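You operate a simulated robot arm through the tools that you are given. There is no shell and no other tool. Be economical: measure what you need, move in short steps, check, and stop when the job is done.

You run a simulated robot arm. Do the job below in one go: nothing can be reset, and whatever is moved stays where it is left.

Task
Join the belt ends in the fixture with the rod named on the belt card.
Fine: release the orange clamp lever, turn the black knob's pointer on to green, feed the rod right down and clamp again; the other rods stay in the rack.

Only the result counts: the job must be done as asked and must still hold three seconds after the hand-in. Knocking over, shifting, dropping, spilling or breaking anything else fails it.

Robot
A 6-joint arm with a two-finger parallel gripper on a trunk, on a base that drives. Base frame: it is fixed to the floor where the robot stands at the start and does not move with it; the origin is under the middle of the robot, x ahead of it, y to its left, z up; the surface under the hand at the start is at about z = 0.889. Units: m, degrees, N and s.
With the tool pointing down near the work surface it reaches from about 0.46 to 0.88 m from the robot's upright axis, wherever it stands. Its first joint turns from -115.0 to 115.0 degrees. Places, roughly: belt carriage [0.6, -0.1, 1]; belt fixture [0.6, -0.1, 0.9]; black knob of the belt fixture [0.5, -0.2, 0.9]; loops of the belt fixture [0.6, -0.1, 0.9]; orange clamp lever [0.5, 0.1, 0.9]. Payload 4.2 kg.
The TCP is the grasp point between the finger pads, 0.023 m short of the fingertips. In the tool frame z runs along the fingers and y along their closing line. The gripper opens to 0.094 m. The fingers are 0.038 m wide and 0.01 m thick; the gripper's body (0.054 by 0.096 m) begins 0.039 m behind the TCP.
Orientation is told as [roll, pitch, yaw] about the base's x, y, z axes, in that order, counted from this pose: with the fingers straight down and closing along the base's y, the tool's x points along the base's -x, its y along +y and its z along -z.

Tools
- The arm moves only by the tool move_arm. Its argument "commands" is one flat list of numbers, 7 for each row, row after row: the shift along the base's x, y, z in m, then the turn, a rotation vector about the base's x, y, z in degrees, then the opening in per cent of the stroke, from 0 (shut) to 100 (fully open). In form: [tx, ty, tz, rx, ry, rz, grip, tx, ty, tz, rx, ry, rz, grip, ...]. A call has 1 to 8 rows; each row is the pose to reach, as a shift and turn from the pose commanded when the call began. Each row takes 0.2 s and may step no farther than 0.05 m and 8.6 degrees from the row before; otherwise, or with a gripper value out of range, the whole call is refused. Where a pose cannot be reached the arm comes as near as it can. A force on the tool above 40 N (or 10 N above the force at the start of the call, whichever is more), or a blocked arm, ends the call early, and 0.2 s more pass. The fingers move at their own pace (about 0.108 m/s each) and stop on an object; they squeeze with about 29 N. The grip force told is the motor's: it shows also when the fingers shut on nothing. Time passes only in rows, and 0.2 s behind the last, so rows that repeat a pose let the fingers close. It gives the time, the measured TCP pose, the force on the tool (base axes), the opening and the grip force at its end, in the units of the frame above (readings bear some noise), with the torque about the TCP (base axes, N m) and any sound that the robot's microphone picked up.
- Cameras (640 x 400 px; columns grow to the right, rows downward): "scene" is now at [0.2191, 0.1364, 1.437]; the picture's right is [-0.66, -0.76, 0.00], its down [-0.41, 0.36, -0.84] and it looks along [0.63, -0.55, -0.54] (base axes); focal length 214 px, centre (320, 200). "wrist" rides on the gripper at [0.086, 0.016, -0.075] in the tool frame; the picture's right is [-0.18, 0.98, 0.00], its down [-0.58, -0.11, -0.81] and it looks along [-0.79, -0.15, 0.59] (tool axes); focal length 243 px, centre (320, 200). There is no depth. A picture from a camera that has moved, and an enlarged one, comes with that camera's place and axes in the base frame and with its lens.
- camera(camera): a new picture of that camera. No time passes.
- slide_trunk(by): slides the trunk up (or, below 0, down) by that many m; the arm and the scene camera ride with it, the base frame stays. It gives what a move gives, with no picture.
- roll_base(legs): drives the robot by 1 to 6 legs, each [ahead, turn to the left] in m and degrees, along the robot's own axes; the way and the turn of a leg run together, so that a leg with both is an arc; at most 1.5 m and 180 degrees a leg. The arm and the cameras ride along, it lands a little off, and it stops where it bumps. It gives what a move gives.
- pan_tilt(pan, tilt): turns the head with the scene camera to pan (to the left, within 80 degrees either way) and tilt (down, from -29 to 69), counted from straight ahead of the robot. It gives what a move gives.
- enlarge(camera, box): a new picture of the part [left, top, right, bottom] of that camera's present view, enlarged. No time passes.
- sign_off(): hands the job in; it is judged then, once.

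Go step by step. Nothing tells you exact positions but the pictures and the camera data: compare them with the known pose of the tool, close in by small moves and look again before you grip or let go. The budget is 120 turns and 90 pictures, counting those below and the enlarged ones. Unless the task says otherwise, let go and move clear before handing in, and close with one line.

The tools are called after "Call:" as name(argument=value, ...) on one line, values as JSON. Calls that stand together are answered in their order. move_arm: Moves the arm, as the interface text tells. Its arguments: {"type":"object","properties":{"commands":{"type":"array","items":{"type":"number"}}},"required":["commands"]} The other tools are called the same way: slide_trunk (by) slides the trunk up or down; roll_base (legs) drives the base; pan_tilt (pan, tilt) turns the head that bears the scene camera; camera (camera) takes a picture; enlarge (camera, box) takes an enlarged picture of a part of a camera's view; sign_off () hands the job in.

At the start:

```text
time_s: 0.0
position: [0.5995, -0.0678, 1.3997]
orientation: [0.1, 0.0, -0.1]
ft_force: [0.4, -0.2, -0.7]
wrist_torque: [0.02, -0.03, 0.0]
width: 0.094
finger_force: 0.0
trunk travel left (down, up): [-0.791, 0.199]
robot x, y, heading: [-0.0032, -0.0017, -0.2]
head pan, tilt: [-40.9, 32.9]
```

scene: 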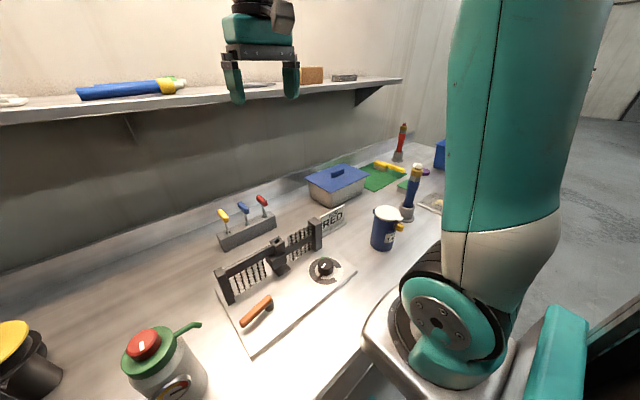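
wrist: 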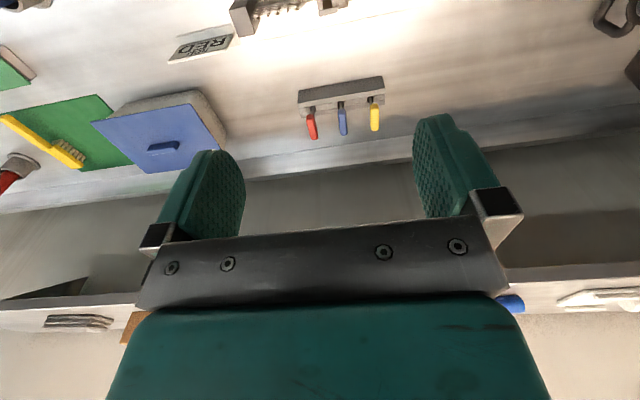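

I see the fixture with the rods rack behind it (yellow, blue, red) and a card reading "RED". I'll enlarge the fixture and the card.

Call:
enlarge(camera="scene", box=[190, 180, 370, 292])

Call:
enlarge(camera="scene", box=[200, 250, 360, 350])

Call:
enlarge(camera="wrist", box=[140, 0, 420, 175])

```text
3.56 times, centred on (280, 236) of scene
camera zoom: at [0.2191, 0.1364, 1.437], right [-0.66, -0.76, 0.0], down [-0.41, 0.36, -0.84], along [0.63, -0.55, -0.54], focal length 763 px, centre (462, 72)
```

zoom: 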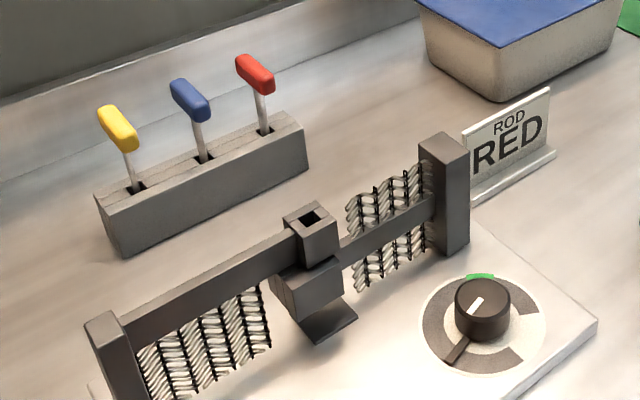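

```text
4.00 times, centred on (280, 300) of scene
camera zoom: at [0.2191, 0.1364, 1.437], right [-0.66, -0.76, 0.0], down [-0.41, 0.36, -0.84], along [0.63, -0.55, -0.54], focal length 858 px, centre (480, -200)
```

zoom: 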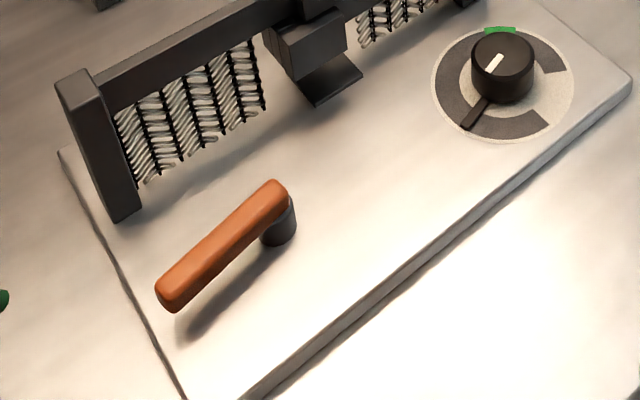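

```text
2.29 times, centred on (280, 88) of wrist
camera zoom: at [0.5122, -0.0504, 1.4739], right [0.18, 0.98, 0.0], down [0.58, -0.11, 0.81], along [0.79, -0.15, -0.59], focal length 555 px, centre (411, 457)
```

zoom: 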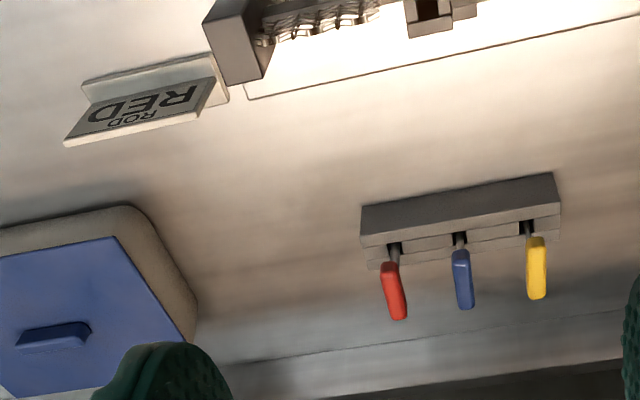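

The card names the RED rod. The lever's pivot looks to be near (0.54, 0.03), the knob near (0.53, -0.15), the carriage hole near (0.632, -0.064, 1.016) and the red handle near (0.857, -0.134, 1.005). I'll move the wrist camera in above the lever for a closer look.

Call:
move_arm(commands=[-0.02, 0.02, -0.035, 0, 0, 0, 100, -0.04, 0.04, -0.07, 0, 0, 0, 100, -0.06, 0.06, -0.105, 0, 0, 0, 100, -0.08, 0.08, -0.14, 0, 0, 0, 100, -0.09, 0.095, -0.18, 0, 0, 0, 100, -0.1, 0.11, -0.22, 0, 0, 0, 100, -0.11, 0.12, -0.26, 0, 0, 0, 100])

Call:
camera(camera="wrist")

Call:
camera(camera="scene")

```text
time_s: 1.6
position: [0.4883, 0.0521, 1.1393]
orientation: [0.0, 0.1, 0.0]
ft_force: [-0.9, -0.6, -0.1]
wrist_torque: [0.01, -0.03, 0.02]
width: 0.0941
finger_force: 0.1
trunk travel left (down, up): [-0.791, 0.199]
robot x, y, heading: [-0.0009, -0.0013, 0.1]
head pan, tilt: [-40.9, 32.9]
```

```text
84 pictures are left
camera wrist: at [0.4008, 0.0691, 1.2145], right [0.18, 0.98, 0.0], down [0.58, -0.11, 0.81], along [0.79, -0.15, -0.59], focal length 243 px, centre (320, 200)
```

wrist: 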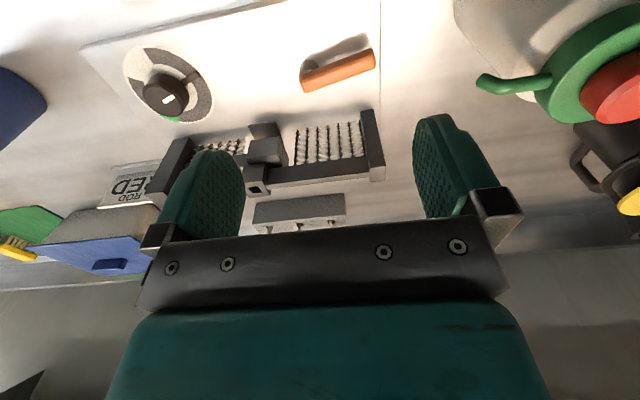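

```text
83 pictures are left
camera scene: at [0.2188, 0.1362, 1.4371], right [-0.66, -0.76, 0.0], down [-0.41, 0.36, -0.84], along [0.63, -0.55, -0.54], focal length 214 px, centre (320, 200)
```

scene: 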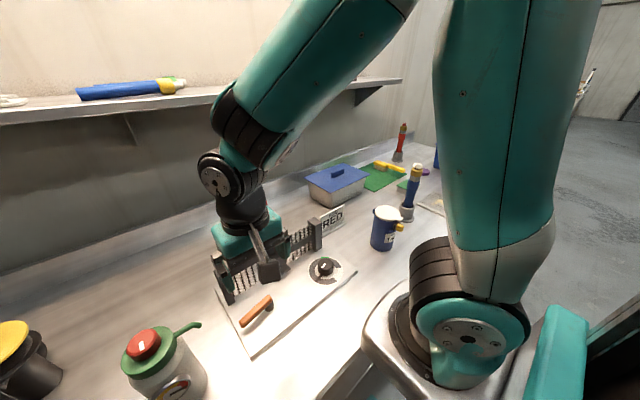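

Call:
enlarge(camera="wrist", box=[80, 10, 400, 210])

Call:
enlarge(camera="wrist", box=[270, 20, 400, 101])

Call:
enlarge(camera="wrist", box=[105, 35, 235, 135])

```text
2.00 times, centred on (240, 110) of wrist
camera zoom: at [0.4008, 0.0691, 1.2145], right [0.18, 0.98, 0.0], down [0.58, -0.11, 0.81], along [0.79, -0.15, -0.59], focal length 485 px, centre (480, 380)
```

zoom: 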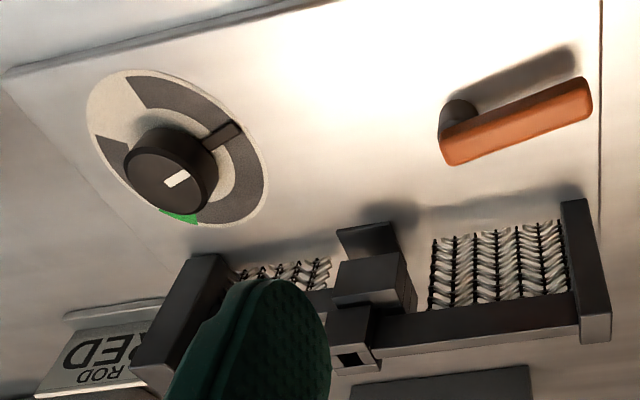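

```text
4.92 times, centred on (335, 60) of wrist
camera zoom: at [0.4008, 0.0691, 1.2145], right [0.18, 0.98, 0.0], down [0.58, -0.11, 0.81], along [0.79, -0.15, -0.59], focal length 1194 px, centre (246, 887)
```

zoom: 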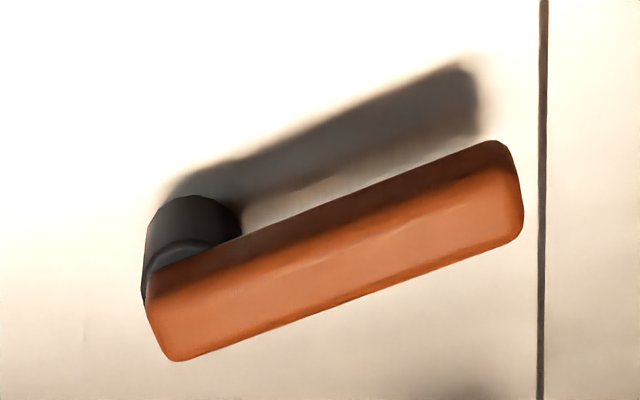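

```text
4.00 times, centred on (170, 85) of wrist
camera zoom: at [0.4008, 0.0691, 1.2145], right [0.18, 0.98, 0.0], down [0.58, -0.11, 0.81], along [0.79, -0.15, -0.59], focal length 970 px, centre (920, 660)
```

zoom: 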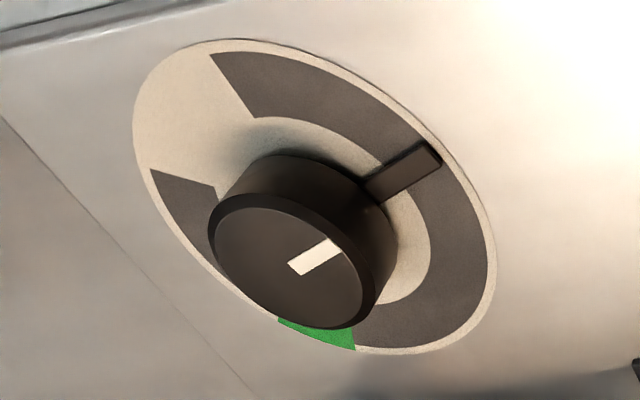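

The lever lies level at z≈0.943, from its pivot near (0.543, 0.03) to its tip near (0.524, 0.10). The knob's centre is near (0.531, -0.159), with the pointer at about 100°. Green is at about -37°, so it has to turn about 137° clockwise, going along the dark band. I'll turn the gripper to straddle the lever, hovering above it first.

Call:
move_arm(commands=[0.005, 0.004, -0.01, 0, 0, -8.5, 100, 0.01, 0.008, -0.02, 0, 0, -17, 100, 0.015, 0.012, -0.03, 0, 0, -25.5, 90, 0.02, 0.016, -0.04, 0, 0, -34, 80, 0.025, 0.02, -0.05, 0, 0, -42.5, 70, 0.03, 0.024, -0.06, 0, 0, -51, 60, 0.035, 0.028, -0.07, 0, 0, -59.5, 50, 0.041, 0.033, -0.08, 0, 0, -68, 45])

Call:
camera(camera="wrist")

Call:
enlarge(camera="scene", box=[190, 200, 350, 360])

```text
time_s: 3.4
position: [0.5301, 0.0862, 1.0587]
orientation: [0.0, 0.0, -68.2]
ft_force: [-0.6, 0.6, 0.8]
wrist_torque: [0.0, -0.02, 0.02]
width: 0.0422
finger_force: 0.1
trunk travel left (down, up): [-0.791, 0.199]
robot x, y, heading: [-0.0032, 0.0042, 0.0]
head pan, tilt: [-40.9, 32.9]
```

```text
79 pictures are left
camera wrist: at [0.5124, 0.1732, 1.1335], right [0.98, 0.2, 0.0], down [0.11, -0.58, 0.81], along [0.16, -0.79, -0.59], focal length 243 px, centre (320, 200)
```

wrist: 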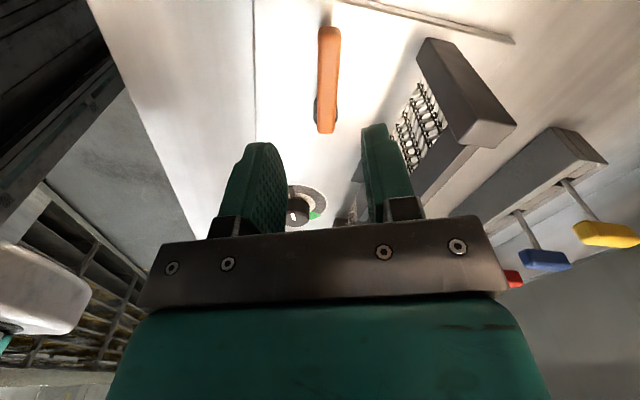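

```text
2.50 times, centred on (270, 280) of scene
camera zoom: at [0.219, 0.1363, 1.437], right [-0.66, -0.76, 0.0], down [-0.41, 0.36, -0.84], along [0.63, -0.55, -0.54], focal length 536 px, centre (445, 0)
```

zoom: 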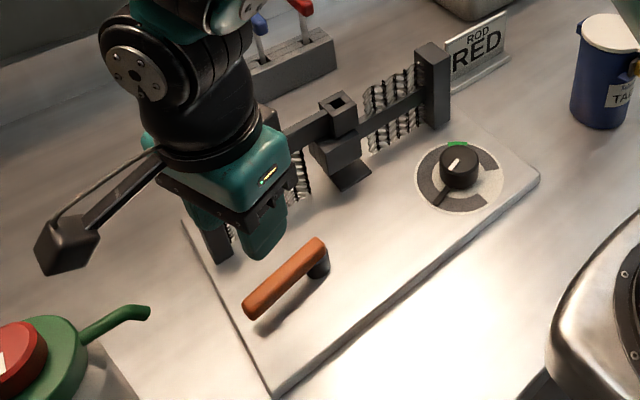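

The kettle spout's tip is near (0.51, 0.166, 1.04), so coming down at this yaw would put the wrist camera on it. I'll turn back to yaw 0, go to the +x side of the lever and push it toward -x with shut fingers.

Call:
move_arm(commands=[0.005, 0, 0.02, 0, 0, 8.5, 40, 0.01, 0, 0.03, 0, 0, 17, 30, 0.018, 0, 0.03, 0, 0, 25.5, 20, 0.026, 0, 0.03, 0, 0, 34, 10, 0.034, 0, 0.03, 0, 0, 42.5, 0, 0.042, 0, 0.02, 0, 0, 51, 0, 0.048, 0, 0.01, 0, 0, 59.5, 0, 0.048, 0, 0, 0, 0, 68, 0])

Call:
camera(camera="wrist")

Call:
enlarge(camera="scene", box=[190, 200, 350, 360])

```text
time_s: 5.2
position: [0.5781, 0.0843, 1.0602]
orientation: [0.0, 0.0, 0.2]
ft_force: [1.0, -0.2, 0.5]
wrist_torque: [-0.02, 0.0, 0.04]
width: 0.0001
finger_force: 29.5
trunk travel left (down, up): [-0.791, 0.199]
robot x, y, heading: [0.0021, 0.0006, 0.1]
head pan, tilt: [-40.9, 32.9]
```

```text
77 pictures are left
camera wrist: at [0.4909, 0.1024, 1.1345], right [0.18, 0.98, 0.0], down [0.58, -0.11, 0.81], along [0.79, -0.15, -0.59], focal length 243 px, centre (320, 200)
```

wrist: 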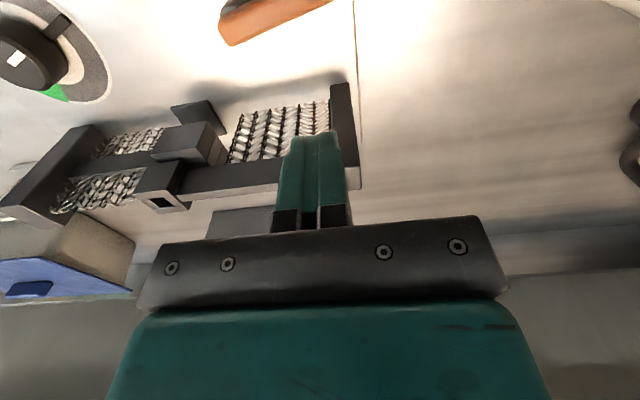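

```text
2.50 times, centred on (270, 280) of scene
camera zoom: at [0.219, 0.1364, 1.437], right [-0.66, -0.76, 0.0], down [-0.41, 0.36, -0.84], along [0.63, -0.55, -0.54], focal length 536 px, centre (445, 0)
```

zoom: 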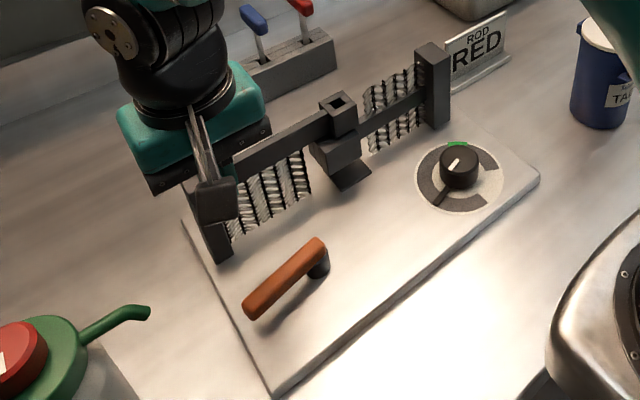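

The finger is on the +x side of the lever with about 2 cm clear of the post. I'll go down to lever height.

Call:
move_arm(commands=[0, 0.002, -0.04, 0, 0, 0, 0, 0, 0.002, -0.08, 0, 0, 0, 0, 0, 0.002, -0.113, 0, 0, 0, 0])

Call:
camera(camera="wrist")

Call:
enlarge(camera="scene", box=[190, 200, 350, 360])

```text
time_s: 6.0
position: [0.5798, 0.0891, 0.9678]
orientation: [0.4, -0.6, 0.0]
ft_force: [-10.9, -3.9, 24.3]
wrist_torque: [0.09, -1.46, -0.13]
width: 0.0001
finger_force: 29.5
trunk travel left (down, up): [-0.791, 0.199]
robot x, y, heading: [-0.0025, 0.0008, 0.3]
head pan, tilt: [-40.9, 32.9]
stopped in row 3: the force on the tool passed its limit at 113 N (the readings are from after the stop); the commanded pose is now the measured one
```

```text
75 pictures are left
camera wrist: at [0.4918, 0.1054, 1.0408], right [0.18, 0.98, 0.01], down [0.57, -0.11, 0.81], along [0.8, -0.15, -0.58], focal length 243 px, centre (320, 200)
```

wrist: 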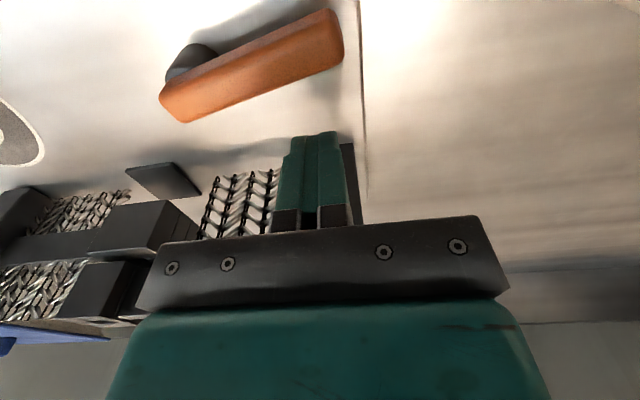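

```text
2.50 times, centred on (270, 280) of scene
camera zoom: at [0.2176, 0.1361, 1.4377], right [-0.66, -0.76, 0.0], down [-0.41, 0.36, -0.84], along [0.63, -0.55, -0.54], focal length 536 px, centre (445, 0)
```

zoom: 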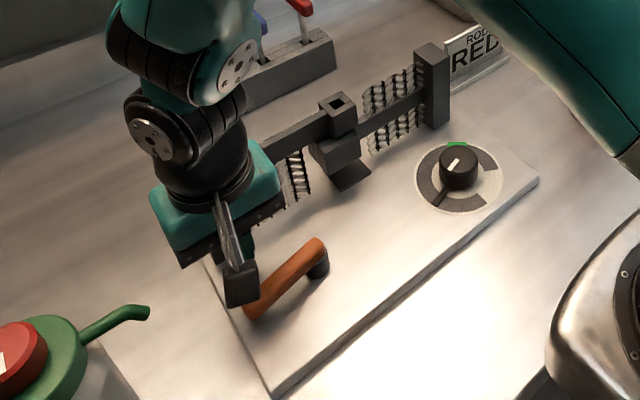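

The hand's body touched the left post, which reaches up to about z = 1.04. I'll back up, and check the fixture hasn't shifted. Then I'll tilt the hand away from the post.

Call:
move_arm(commands=[-0.004, -0.002, 0.03, 0, 0, 0, 0, -0.008, -0.003, 0.07, 0, 0, 0, 0, -0.01, -0.003, 0.1, 0, -7, 0, 0, -0.01, -0.003, 0.1, 0, -14, 0, 0])

Call:
enlarge(camera="scene", box=[190, 200, 350, 360])

Call:
camera(camera="wrist")

```text
time_s: 7.0
position: [0.5714, 0.0864, 1.0663]
orientation: [0.2, -14.6, 0.1]
ft_force: [1.0, -1.1, -0.3]
wrist_torque: [-0.05, 0.03, 0.0]
width: 0.0
finger_force: 29.4
trunk travel left (down, up): [-0.791, 0.199]
robot x, y, heading: [0.0012, -0.0009, 0.1]
head pan, tilt: [-40.9, 32.9]
```

```text
2.50 times, centred on (270, 280) of scene
camera zoom: at [0.2195, 0.1363, 1.4369], right [-0.66, -0.76, 0.0], down [-0.41, 0.36, -0.84], along [0.63, -0.55, -0.54], focal length 536 px, centre (445, 0)
```

zoom: 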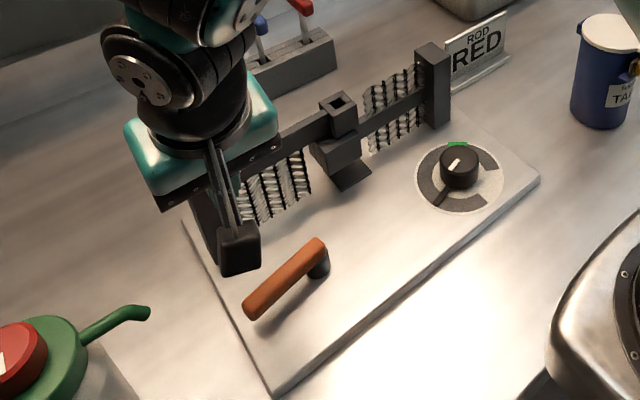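

```text
72 pictures are left
camera wrist: at [0.4681, 0.1028, 1.1159], right [0.18, 0.98, 0.05], down [0.36, -0.11, 0.93], along [0.92, -0.15, -0.37], focal length 243 px, centre (320, 200)
```

wrist: 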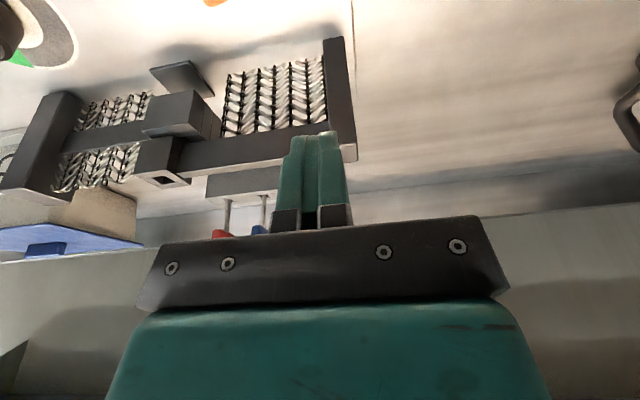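

Nothing has shifted. With the hand tilted, it should clear the post, so I'll go down beside the lever.

Call:
move_arm(commands=[0, 0, -0.04, 0, 0, 0, 0, 0, 0, -0.08, 0, 0, 0, 0, 0, 0, -0.1, 0, 0, 0, 0, 0, 0, -0.113, 0, 0, 0, 0])

Call:
camera(camera="wrist")

```text
time_s: 8.0
position: [0.5707, 0.0866, 0.9531]
orientation: [0.2, -14.5, -0.1]
ft_force: [0.0, 0.5, 0.2]
wrist_torque: [0.02, -0.02, 0.02]
width: 0.0002
finger_force: 29.1
trunk travel left (down, up): [-0.791, 0.199]
robot x, y, heading: [-0.0014, -0.0008, 0.0]
head pan, tilt: [-40.9, 32.9]
```

```text
71 pictures are left
camera wrist: at [0.4675, 0.103, 1.0024], right [0.18, 0.98, 0.05], down [0.36, -0.11, 0.93], along [0.92, -0.15, -0.38], focal length 243 px, centre (320, 200)
```

wrist: 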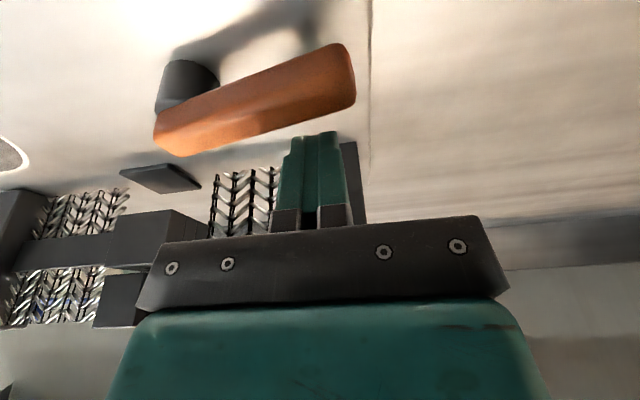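

The finger is beside the lever and free of contact. Next I'll push gently toward -x.

Call:
move_arm(commands=[-0.01, 0, 0, 0, 0, 0, 0, -0.016, 0, 0, 0, 0, 0, 0, -0.022, 0, 0, 0, 0, 0, 0, -0.028, 0, 0, 0, 0, 0, 0, -0.034, 0, 0, 0, 0, 0, 0])

Call:
camera(camera="wrist")

```text
time_s: 9.2
position: [0.537, 0.0853, 0.9522]
orientation: [0.3, -14.4, 0.1]
ft_force: [1.3, 0.0, 1.2]
wrist_torque: [0.0, -0.03, 0.02]
width: 0.0001
finger_force: 29.5
trunk travel left (down, up): [-0.791, 0.199]
robot x, y, heading: [0.0021, 0.0016, 0.1]
head pan, tilt: [-40.9, 32.9]
```

```text
70 pictures are left
camera wrist: at [0.4334, 0.1025, 1.0028], right [0.18, 0.98, 0.05], down [0.36, -0.11, 0.93], along [0.92, -0.15, -0.38], focal length 243 px, centre (320, 200)
```

wrist: 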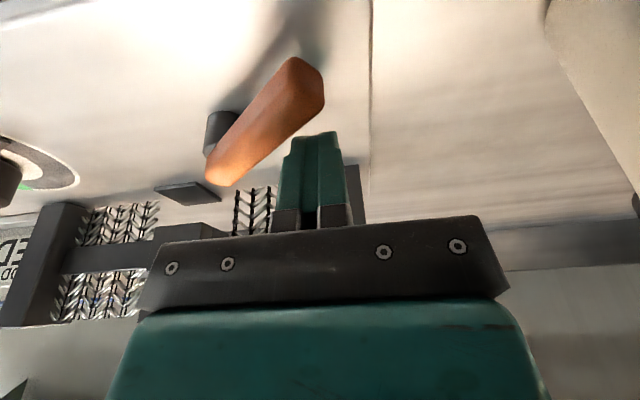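

The lever swings freely this way, so I'll follow the arc until it stops.

Call:
move_arm(commands=[-0.018, -0.001, 0, 0, 0, 0, 0, -0.035, -0.006, 0, 0, 0, 0, 0, -0.043, -0.014, 0, 0, 0, 0, 0, -0.05, -0.025, 0, 0, 0, 0, 0, -0.055, -0.035, 0, 0, 0, 0, 0])

Call:
camera(camera="wrist")

Call:
enlarge(camera="scene", box=[190, 200, 350, 360])

```text
time_s: 10.4
position: [0.4797, 0.0512, 0.9527]
orientation: [0.2, -14.4, -0.1]
ft_force: [0.4, 0.6, -0.7]
wrist_torque: [0.02, -0.02, 0.0]
width: 0.0001
finger_force: 29.3
trunk travel left (down, up): [-0.791, 0.199]
robot x, y, heading: [-0.0008, -0.0018, 0.1]
head pan, tilt: [-40.9, 32.9]
```

```text
69 pictures are left
camera wrist: at [0.3781, 0.0674, 1.0026], right [0.18, 0.98, 0.05], down [0.36, -0.11, 0.93], along [0.92, -0.15, -0.38], focal length 243 px, centre (320, 200)
```

wrist: 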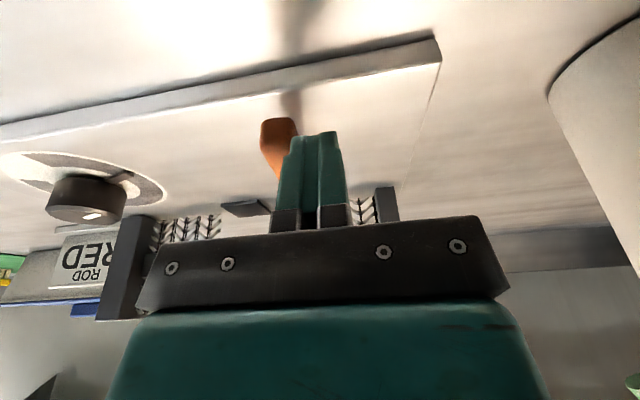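

```text
2.50 times, centred on (270, 280) of scene
camera zoom: at [0.2192, 0.1365, 1.437], right [-0.66, -0.76, 0.0], down [-0.41, 0.36, -0.84], along [0.63, -0.55, -0.54], focal length 536 px, centre (445, 0)
```

zoom: 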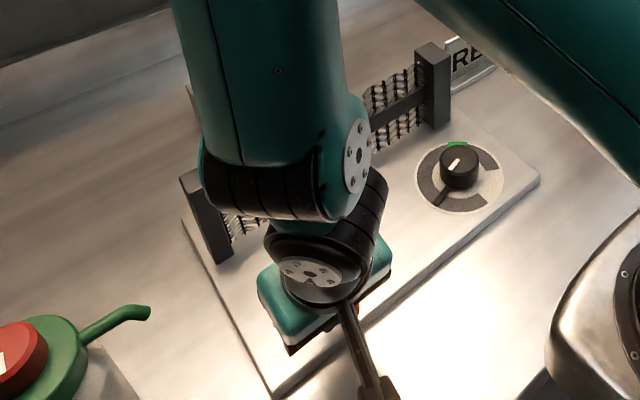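

The lever now points roughly to -x. I'll push a little further to find the end stop.

Call:
move_arm(commands=[0, -0.006, 0, 0, 0, 0, 0, 0.001, -0.012, 0, 0, 0, 0, 0, 0.003, -0.018, 0, 0, 0, 0, 0, 0.005, -0.024, 0, 0, 0, 0, 0])

Call:
camera(camera="wrist")

```text
time_s: 11.1
position: [0.4814, 0.0447, 0.9523]
orientation: [1.0, -14.0, 0.2]
ft_force: [-5.5, 10.6, 6.2]
wrist_torque: [0.08, 0.06, -0.03]
width: 0.0
finger_force: 29.0
out of reach, approached as far as the arm can: row 3
trunk travel left (down, up): [-0.791, 0.199]
robot x, y, heading: [-0.0021, 0.0011, -0.0]
head pan, tilt: [-40.9, 32.9]
stopped in row 3: the force on the tool passed its limit at 48 N (the readings are from after the stop); the commanded pose is now the measured one
```

```text
67 pictures are left
camera wrist: at [0.3788, 0.0605, 1.0031], right [0.17, 0.98, 0.06], down [0.37, -0.12, 0.92], along [0.91, -0.14, -0.38], focal length 243 px, centre (320, 200)
```

wrist: 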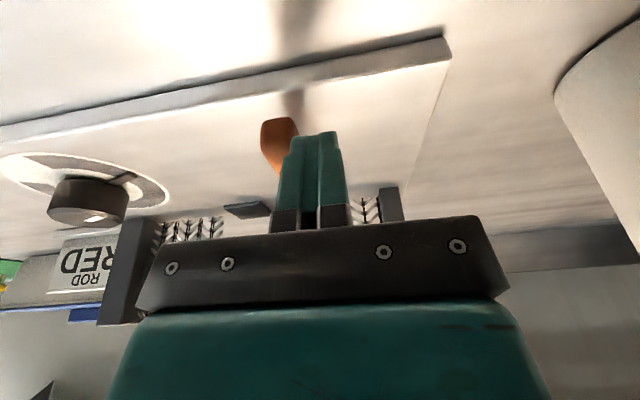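

The lever has hit its stop after about 90°, so it's released. I'll back off, rise, and go over the knob with the hand upright.

Call:
move_arm(commands=[0, 0.012, 0.005, 0, 0, 0, 0, 0, 0.012, 0.05, 0, 4, 0, 0, 0, 0.0, 0.1, 0, 10, 0, 0, 0.01, -0.03, 0.13, 0, 14, 0, 30, 0.02, -0.07, 0.13, 0, 14, 0, 60, 0.03, -0.11, 0.13, 0, 14, 0, 80, 0.04, -0.15, 0.13, 0, 14, 0, 90, 0.05, -0.19, 0.13, 0, 14, 0, 90])

Call:
camera(camera="wrist")

Call:
enlarge(camera="scene", box=[190, 200, 350, 360])

```text
refused: row 3 steps farther than a row can; nothing moved
```

```text
66 pictures are left
camera wrist: at [0.3788, 0.0605, 1.0031], right [0.17, 0.98, 0.06], down [0.37, -0.12, 0.92], along [0.91, -0.14, -0.38], focal length 243 px, centre (320, 200)
```

wrist: 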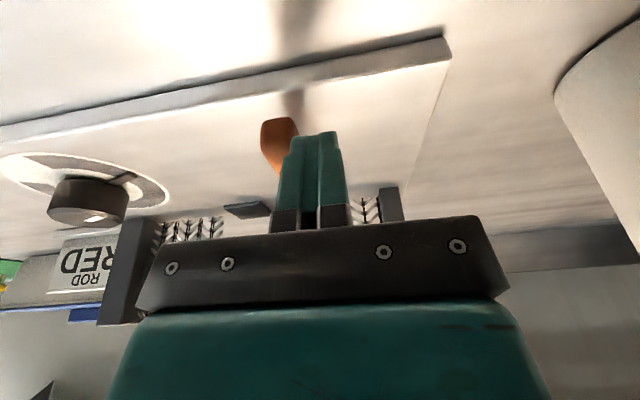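

```text
2.50 times, centred on (270, 280) of scene
camera zoom: at [0.218, 0.1378, 1.437], right [-0.65, -0.76, 0.0], down [-0.41, 0.35, -0.84], along [0.64, -0.55, -0.54], focal length 536 px, centre (445, 0)
```

zoom: 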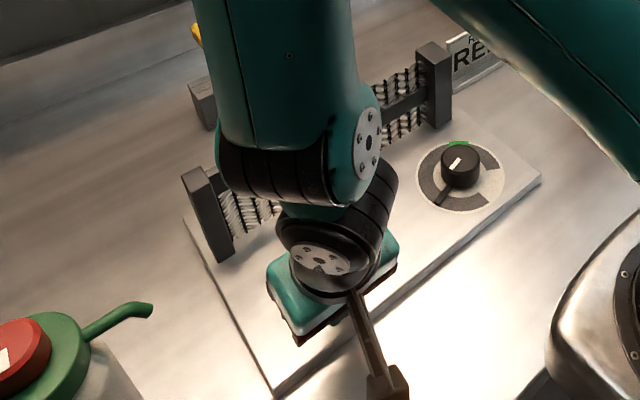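

That call was refused because one step was too long. I'll send it again with smaller steps.

Call:
move_arm(commands=[0, 0.012, 0.005, 0, 0, 0, 0, 0, 0.012, 0.045, 0, 4, 0, 0, 0, 0.01, 0.09, 0, 10, 0, 0, 0.005, -0.01, 0.12, 0, 14, 0, 30, 0.015, -0.055, 0.13, 0, 14, 0, 60, 0.025, -0.1, 0.13, 0, 14, 0, 80, 0.035, -0.145, 0.13, 0, 14, 0, 90, 0.045, -0.19, 0.13, 0, 14, 0, 90])

Call:
camera(camera="wrist")

Call:
enlarge(camera="scene", box=[190, 200, 350, 360])

```text
time_s: 12.8
position: [0.5256, -0.1501, 1.0832]
orientation: [0.8, -0.1, 0.1]
ft_force: [0.0, 0.5, 0.1]
wrist_torque: [0.0, -0.01, -0.01]
width: 0.0846
finger_force: 0.1
trunk travel left (down, up): [-0.791, 0.199]
robot x, y, heading: [-0.0002, -0.0007, 0.1]
head pan, tilt: [-40.9, 32.9]
```

```text
64 pictures are left
camera wrist: at [0.4392, -0.1337, 1.1573], right [0.18, 0.98, 0.01], down [0.58, -0.12, 0.8], along [0.79, -0.14, -0.59], focal length 243 px, centre (320, 200)
```

wrist: 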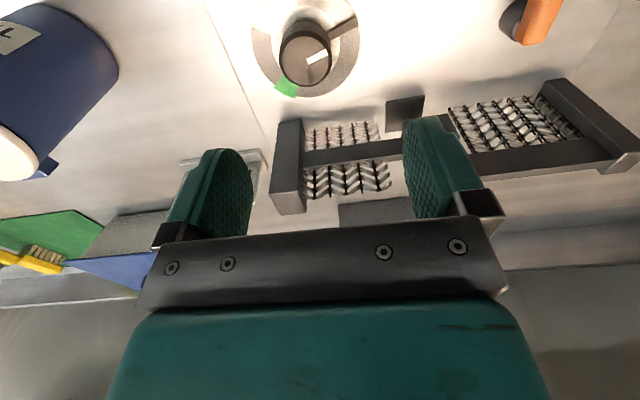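

```text
2.50 times, centred on (270, 280) of scene
camera zoom: at [0.2185, 0.1373, 1.437], right [-0.65, -0.76, 0.0], down [-0.41, 0.35, -0.84], along [0.64, -0.55, -0.54], focal length 536 px, centre (445, 0)
```

zoom: 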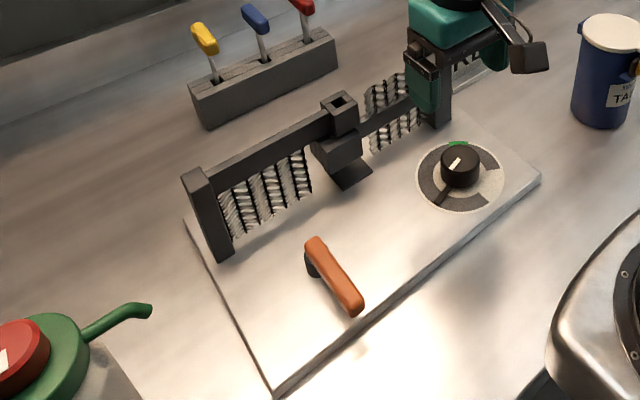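

The lever is swung away from its old position. Next I'll measure the knob precisely.

Call:
enlarge(camera="wrist", box=[230, 0, 390, 100])

Call:
enlarge(camera="scene", box=[285, 245, 365, 295])

```text
4.00 times, centred on (310, 50) of wrist
camera zoom: at [0.4392, -0.1337, 1.1573], right [0.18, 0.98, 0.01], down [0.58, -0.12, 0.8], along [0.79, -0.14, -0.59], focal length 970 px, centre (360, 800)
```

zoom: 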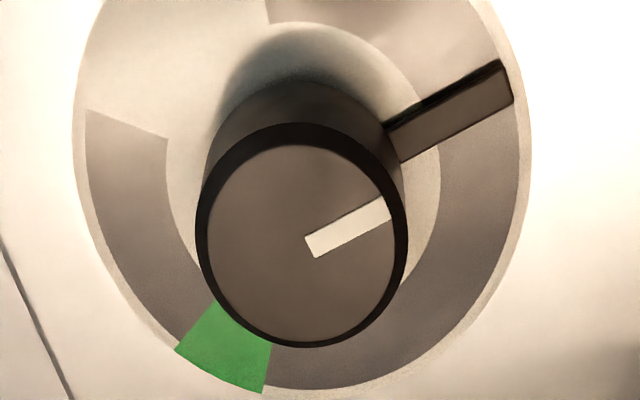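

```text
8.00 times, centred on (325, 270) of scene
camera zoom: at [0.2185, 0.1373, 1.437], right [-0.65, -0.76, 0.0], down [-0.41, 0.35, -0.84], along [0.64, -0.55, -0.54], focal length 1716 px, centre (280, -360)
```

zoom: 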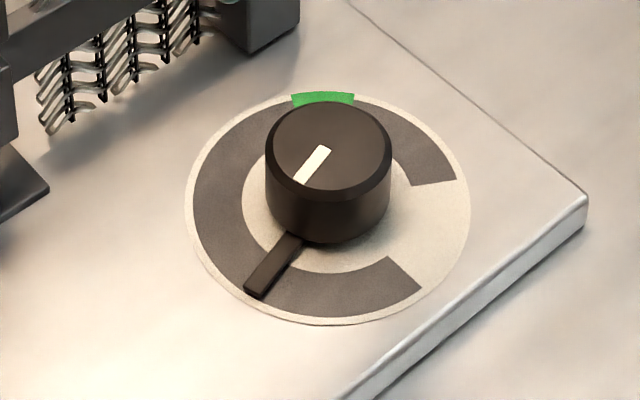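

The knob top is at (0.532, -0.159, 0.938), about 4.5 cm across. The pointer is at about 105° and green at about -40°, so it needs about 145° clockwise. I'll turn the gripper to +60° so there's room to turn back.

Call:
move_arm(commands=[0.006, -0.009, 0, 0, 0, 8.5, 90, 0.006, -0.009, 0, 0, 0, 17, 90, 0.006, -0.009, 0, 0, 0, 25.5, 90, 0.006, -0.009, -0.0, 0, 0, 34, 90, 0.006, -0.009, -0.02, 0, 0, 42.5, 90, 0.006, -0.009, -0.04, 0, 0, 51, 90, 0.006, -0.009, -0.06, 0, 0, 59.5, 90, 0.006, -0.009, -0.08, 0, 0, 68, 90])

Call:
camera(camera="wrist")

Call:
enlarge(camera="scene", box=[230, 200, 390, 300])

```text
time_s: 14.7
position: [0.5319, -0.1555, 1.0011]
orientation: [0.8, 0.0, 68.3]
ft_force: [1.1, -0.5, -1.1]
wrist_torque: [-0.01, -0.03, 0.01]
width: 0.0846
finger_force: 0.1
trunk travel left (down, up): [-0.791, 0.199]
robot x, y, heading: [-0.0012, -0.0006, 0.2]
head pan, tilt: [-40.9, 32.9]
```

```text
60 pictures are left
camera wrist: at [0.4858, -0.2299, 1.0758], right [-0.84, 0.53, 0.01], down [0.33, 0.5, 0.81], along [0.42, 0.68, -0.59], focal length 243 px, centre (320, 200)
```

wrist: 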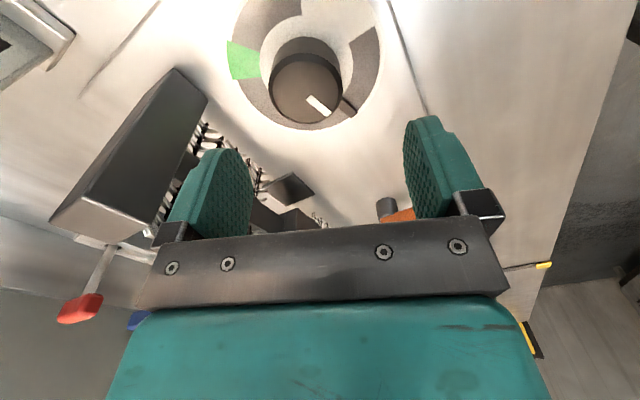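

```text
4.00 times, centred on (310, 250) of scene
camera zoom: at [0.2184, 0.1369, 1.4371], right [-0.65, -0.76, 0.0], down [-0.41, 0.35, -0.84], along [0.64, -0.55, -0.54], focal length 858 px, centre (360, 0)
```

zoom: 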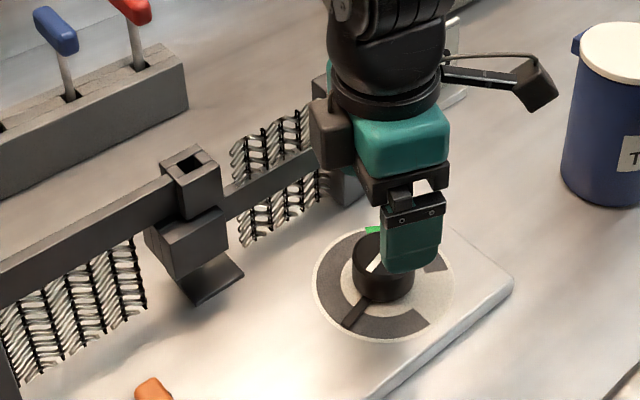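

The knob looks slightly further to -y than the hand. I'll shift that way, go down part of the way, and look again.

Call:
move_arm(commands=[0.0, -0.007, -0.02, -0.8, 0, 0, 90, 0.0, -0.007, -0.035, -0.8, 0, 0, 90])

Call:
camera(camera="wrist")

Call:
enlarge(camera="scene", box=[280, 225, 376, 285])

```text
time_s: 15.2
position: [0.5318, -0.1642, 0.9665]
orientation: [0.6, 0.7, 68.1]
ft_force: [1.1, 0.3, -0.3]
wrist_torque: [-0.03, 0.0, 0.01]
width: 0.0847
finger_force: 0.0
trunk travel left (down, up): [-0.791, 0.199]
robot x, y, heading: [-0.0019, 0.0006, 0.1]
head pan, tilt: [-40.9, 32.9]
```

```text
58 pictures are left
camera wrist: at [0.4854, -0.2361, 1.042], right [-0.84, 0.54, 0.01], down [0.33, 0.51, 0.8], along [0.42, 0.68, -0.6], focal length 243 px, centre (320, 200)
```

wrist: 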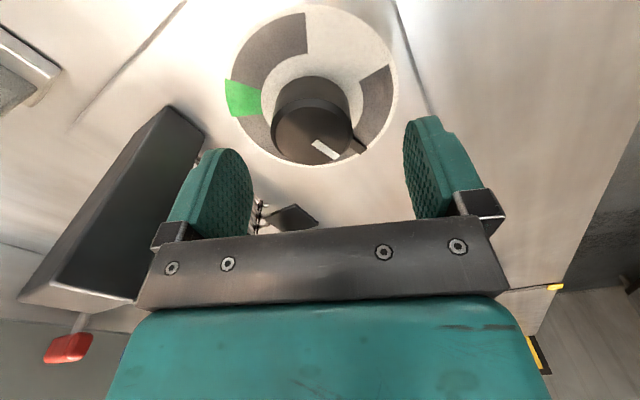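

```text
6.67 times, centred on (328, 255) of scene
camera zoom: at [0.2185, 0.1369, 1.437], right [-0.65, -0.76, 0.0], down [-0.41, 0.35, -0.84], along [0.64, -0.55, -0.54], focal length 1430 px, centre (267, -167)
```

zoom: 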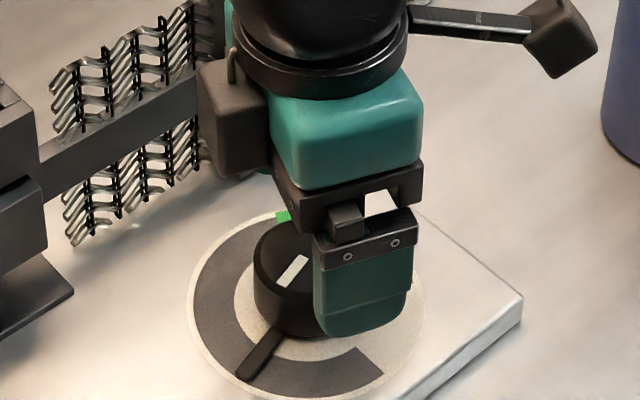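

The dial centre comes out at (0.534, -0.163), so the hand is well centred. I'll go down and grip the knob's top half, above the pointer bar.

Call:
move_arm(commands=[0.001, 0, -0.012, 0, 0, 0, 90, 0.002, 0, -0.025, 0, 0, 0, 90, 0.002, 0, -0.025, 0, 0, 0, 65])

Call:
camera(camera="wrist")

```text
time_s: 16.1
position: [0.5354, -0.1641, 0.9419]
orientation: [0.6, 0.8, 68.1]
ft_force: [0.0, 0.0, 0.4]
wrist_torque: [-0.03, -0.02, 0.02]
width: 0.0611
finger_force: 0.1
trunk travel left (down, up): [-0.791, 0.199]
robot x, y, heading: [0.0015, -0.0001, -0.0]
head pan, tilt: [-40.9, 32.9]
```

```text
56 pictures are left
camera wrist: at [0.4883, -0.2359, 1.0174], right [-0.84, 0.54, 0.01], down [0.33, 0.51, 0.8], along [0.42, 0.68, -0.6], focal length 243 px, centre (320, 200)
```

wrist: 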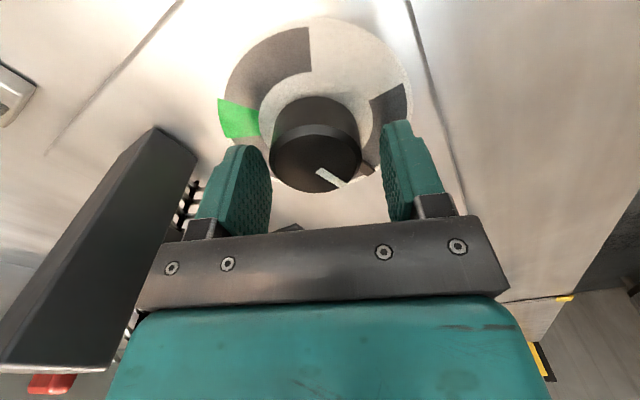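

The knob's top is really about z = 0.928, and the hand is centred over it. I'll go 7 mm lower and close.

Call:
move_arm(commands=[0, 0, -0.007, 0, 0, 0, 65, 0, 0, -0.007, 0, 0, 0, 40, 0, 0, -0.007, 0, 0, 0, 30, 0, 0, -0.007, 0, 0, 0, 20])

Call:
camera(camera="wrist")

```text
time_s: 17.1
position: [0.5379, -0.1635, 0.9357]
orientation: [0.3, 0.7, 68.1]
ft_force: [19.7, -7.8, 3.4]
wrist_torque: [-0.5, -1.07, -0.03]
width: 0.0466
finger_force: 45.2
trunk travel left (down, up): [-0.791, 0.199]
robot x, y, heading: [0.0034, 0.0008, -0.2]
head pan, tilt: [-40.9, 32.9]
```

```text
55 pictures are left
camera wrist: at [0.4904, -0.2363, 1.0103], right [-0.84, 0.54, 0.0], down [0.32, 0.51, 0.8], along [0.43, 0.67, -0.6], focal length 243 px, centre (320, 200)
```

wrist: 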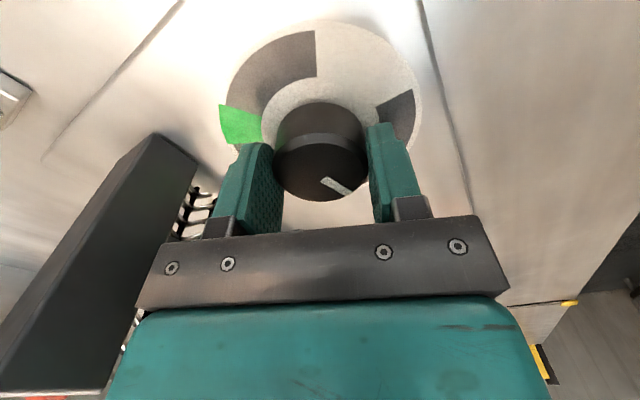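

The grip is on the knob, 4.66 cm wide, with a slight side force. I'll shift 3 mm to ease that and start turning clockwise.

Call:
move_arm(commands=[0.004, -0.0015, 0, 0, 0, 0, 20, 0.004, -0.0015, 0, 0, 0, -8, 20, 0.004, -0.0015, 0, 0, 0, -16, 20])

Call:
camera(camera="wrist")

```text
time_s: 17.9
position: [0.5372, -0.1628, 0.935]
orientation: [0.8, 0.7, 52.1]
ft_force: [-2.9, 3.2, 18.7]
wrist_torque: [0.55, -0.96, 0.04]
width: 0.0469
finger_force: 45.2
trunk travel left (down, up): [-0.791, 0.199]
robot x, y, heading: [0.0002, 0.0023, -0.1]
head pan, tilt: [-40.9, 32.9]
```

```text
54 pictures are left
camera wrist: at [0.4723, -0.2208, 1.0105], right [-0.66, 0.75, 0.01], down [0.46, 0.39, 0.8], along [0.59, 0.53, -0.6], focal length 243 px, centre (320, 200)
```

wrist: 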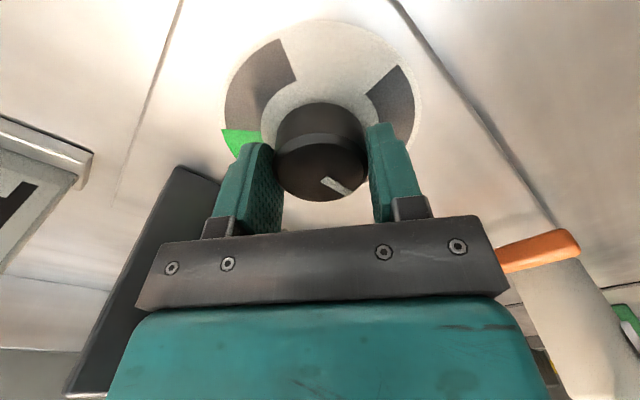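

The knob turns with the gripper, so I'll keep going.

Call:
move_arm(commands=[0, 0, 0.001, 0, 0, -8, 20, 0, 0, 0.001, 0, 0, -16, 20, 0, 0, 0.001, 0, 0, -24, 20, 0, 0, 0.001, 0, 0, -32, 20, 0, 0, 0.001, 0, 0, -40, 20, 0, 0, 0.001, 0, 0, -48, 20, 0, 0, 0.001, 0, 0, -56, 20, 0, 0, 0.001, 0, 0, -64, 20])

Call:
camera(camera="wrist")

```text
time_s: 19.6
position: [0.5365, -0.1626, 0.9354]
orientation: [0.6, 1.0, -11.9]
ft_force: [-18.0, 24.6, -20.3]
wrist_torque: [-0.27, 0.6, 0.12]
width: 0.047
finger_force: 45.4
trunk travel left (down, up): [-0.791, 0.199]
robot x, y, heading: [-0.0007, 0.001, -0.0]
head pan, tilt: [-40.9, 32.9]
```

```text
53 pictures are left
camera wrist: at [0.4563, -0.1288, 1.0109], right [0.38, 0.92, 0.01], down [0.56, -0.24, 0.79], along [0.74, -0.3, -0.61], focal length 243 px, centre (320, 200)
```

wrist: 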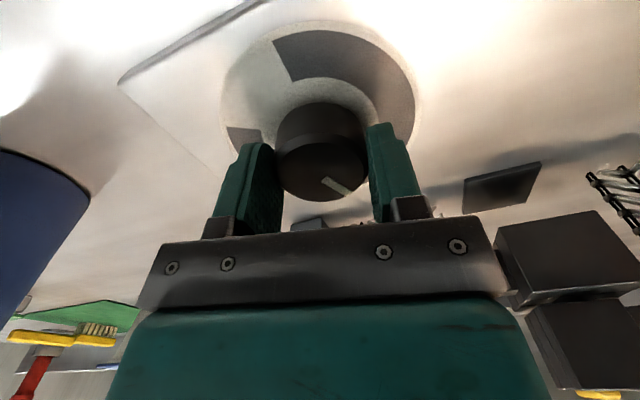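

The knob has turned 80° so far. I'll ease the side force and turn another 64°.

Call:
move_arm(commands=[-0.003, 0.003, -0.001, 0, 0, 0, 20, -0.003, 0.003, -0.001, 0, 0, -8, 20, -0.003, 0.003, -0.001, 0, 0, -16, 20, -0.003, 0.003, -0.001, 0, 0, -24, 20, -0.003, 0.003, -0.001, 0, 0, -32, 20, -0.003, 0.003, -0.001, 0, 0, -40, 20, -0.003, 0.003, -0.001, 0, 0, -48, 20, -0.003, 0.003, -0.001, 0, 0, -56, 20])

Call:
camera(camera="wrist")

Call:
enlarge(camera="scene", box=[230, 200, 390, 300])

```text
time_s: 21.4
position: [0.5374, -0.1614, 0.9359]
orientation: [0.7, 0.6, -68.1]
ft_force: [10.8, -2.2, 17.2]
wrist_torque: [-1.42, 0.42, 0.05]
width: 0.0468
finger_force: 45.1
trunk travel left (down, up): [-0.791, 0.199]
robot x, y, heading: [0.0018, -0.0022, -0.0]
head pan, tilt: [-40.9, 32.9]
```

```text
52 pictures are left
camera wrist: at [0.519, -0.0754, 1.0103], right [0.98, 0.2, 0.01], down [0.11, -0.59, 0.8], along [0.16, -0.78, -0.6], focal length 243 px, centre (320, 200)
```

wrist: 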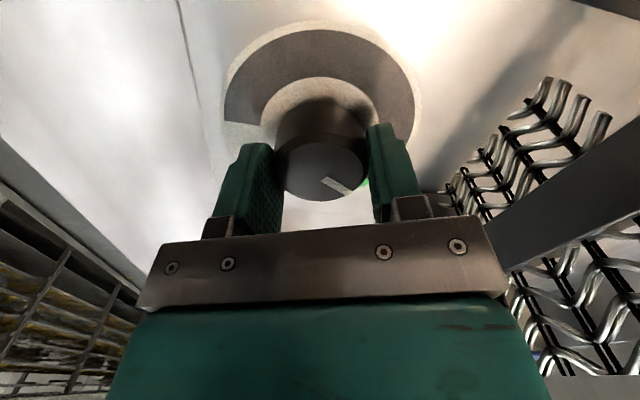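

```text
4.00 times, centred on (310, 250) of scene
camera zoom: at [0.2188, 0.1371, 1.4372], right [-0.65, -0.76, 0.0], down [-0.41, 0.35, -0.84], along [0.64, -0.55, -0.54], focal length 858 px, centre (360, 0)
```

zoom: 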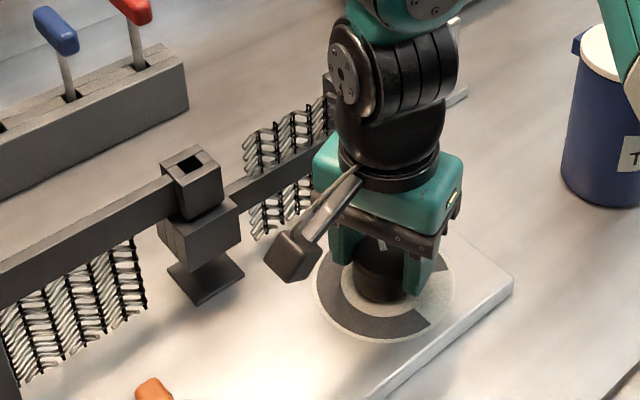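

The knob has turned about 136°, and green shows just past the pointer. I'll turn 8° more, then let go and look.

Call:
move_arm(commands=[-0.001, 0, -0.0, 0, 0, -4, 20, -0.001, 0, -0.0, 0, 0, -8, 20, -0.001, 0, -0.0, 0, 0, -8, 20])

Call:
enlarge(camera="wrist", box=[220, 80, 440, 218])

```text
time_s: 22.2
position: [0.5371, -0.1624, 0.9353]
orientation: [0.9, 0.6, -76.0]
ft_force: [25.0, -4.9, 27.3]
wrist_torque: [-0.75, -0.14, 0.01]
width: 0.0469
finger_force: 45.0
trunk travel left (down, up): [-0.791, 0.199]
robot x, y, heading: [0.0029, 0.0031, -0.0]
head pan, tilt: [-40.9, 32.9]
```

```text
2.90 times, centred on (330, 149) of wrist
camera zoom: at [0.5308, -0.0738, 1.0103], right [1.0, 0.06, 0.01], down [0.03, -0.6, 0.8], along [0.06, -0.8, -0.6], focal length 703 px, centre (291, 348)
```

zoom: 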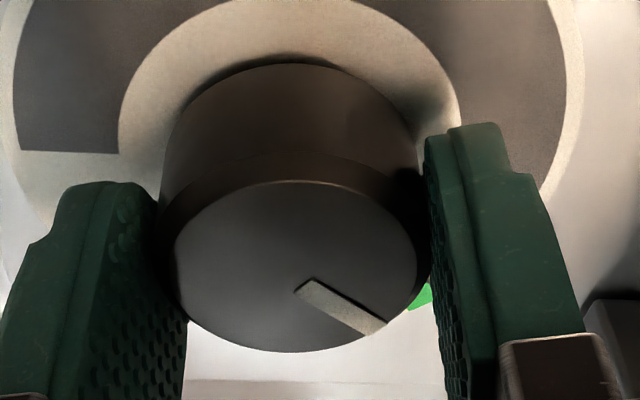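

The mark on the knob now lines up with the green patch. I'll ease the load, open, rise and check.

Call:
move_arm(commands=[0.003, -0.0005, 0.002, 0, 0, 0, 20, 0.003, -0.0005, 0.002, 0, 0, 0, 40, 0.003, -0.0005, 0.002, 0, 0, 0, 80, 0.003, -0.0005, 0.03, 0, 0, 0, 80, 0.003, -0.0005, 0.07, 0, 0, 0, 80, 0.003, -0.0005, 0.11, 0, 0, 0, 80, 0.003, -0.0005, 0.15, 0, 0, 0, 80])

Call:
camera(camera="wrist")

Call:
enlarge(camera="scene", box=[230, 220, 374, 310])

```text
time_s: 23.9
position: [0.5383, -0.1621, 1.0839]
orientation: [0.5, 0.8, -75.9]
ft_force: [1.7, 0.1, -0.2]
wrist_torque: [0.03, 0.03, 0.03]
width: 0.0755
finger_force: 0.0
trunk travel left (down, up): [-0.791, 0.199]
robot x, y, heading: [-0.0005, 0.003, -0.0]
head pan, tilt: [-40.9, 32.9]
```

```text
49 pictures are left
camera wrist: at [0.5324, -0.075, 1.1599], right [1.0, 0.06, 0.01], down [0.03, -0.6, 0.8], along [0.05, -0.8, -0.6], focal length 243 px, centre (320, 200)
```

wrist: 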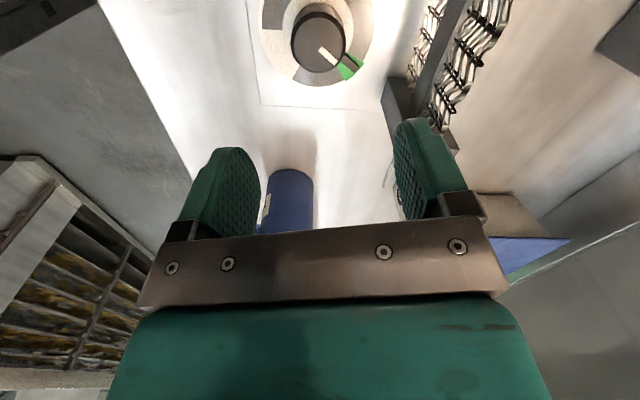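

```text
4.44 times, centred on (302, 265) of scene
camera zoom: at [0.2192, 0.1368, 1.4368], right [-0.65, -0.76, 0.0], down [-0.41, 0.35, -0.84], along [0.64, -0.55, -0.54], focal length 953 px, centre (400, -89)
```

zoom: 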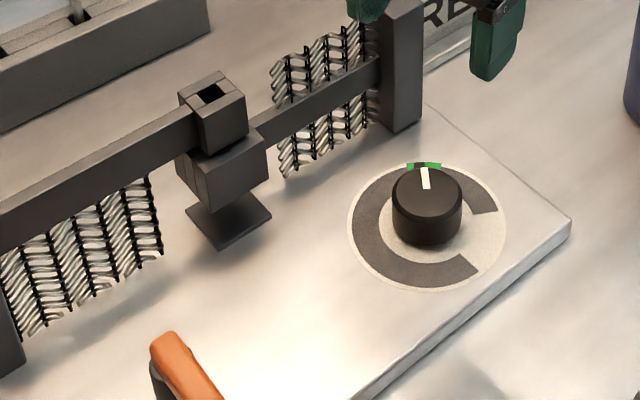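

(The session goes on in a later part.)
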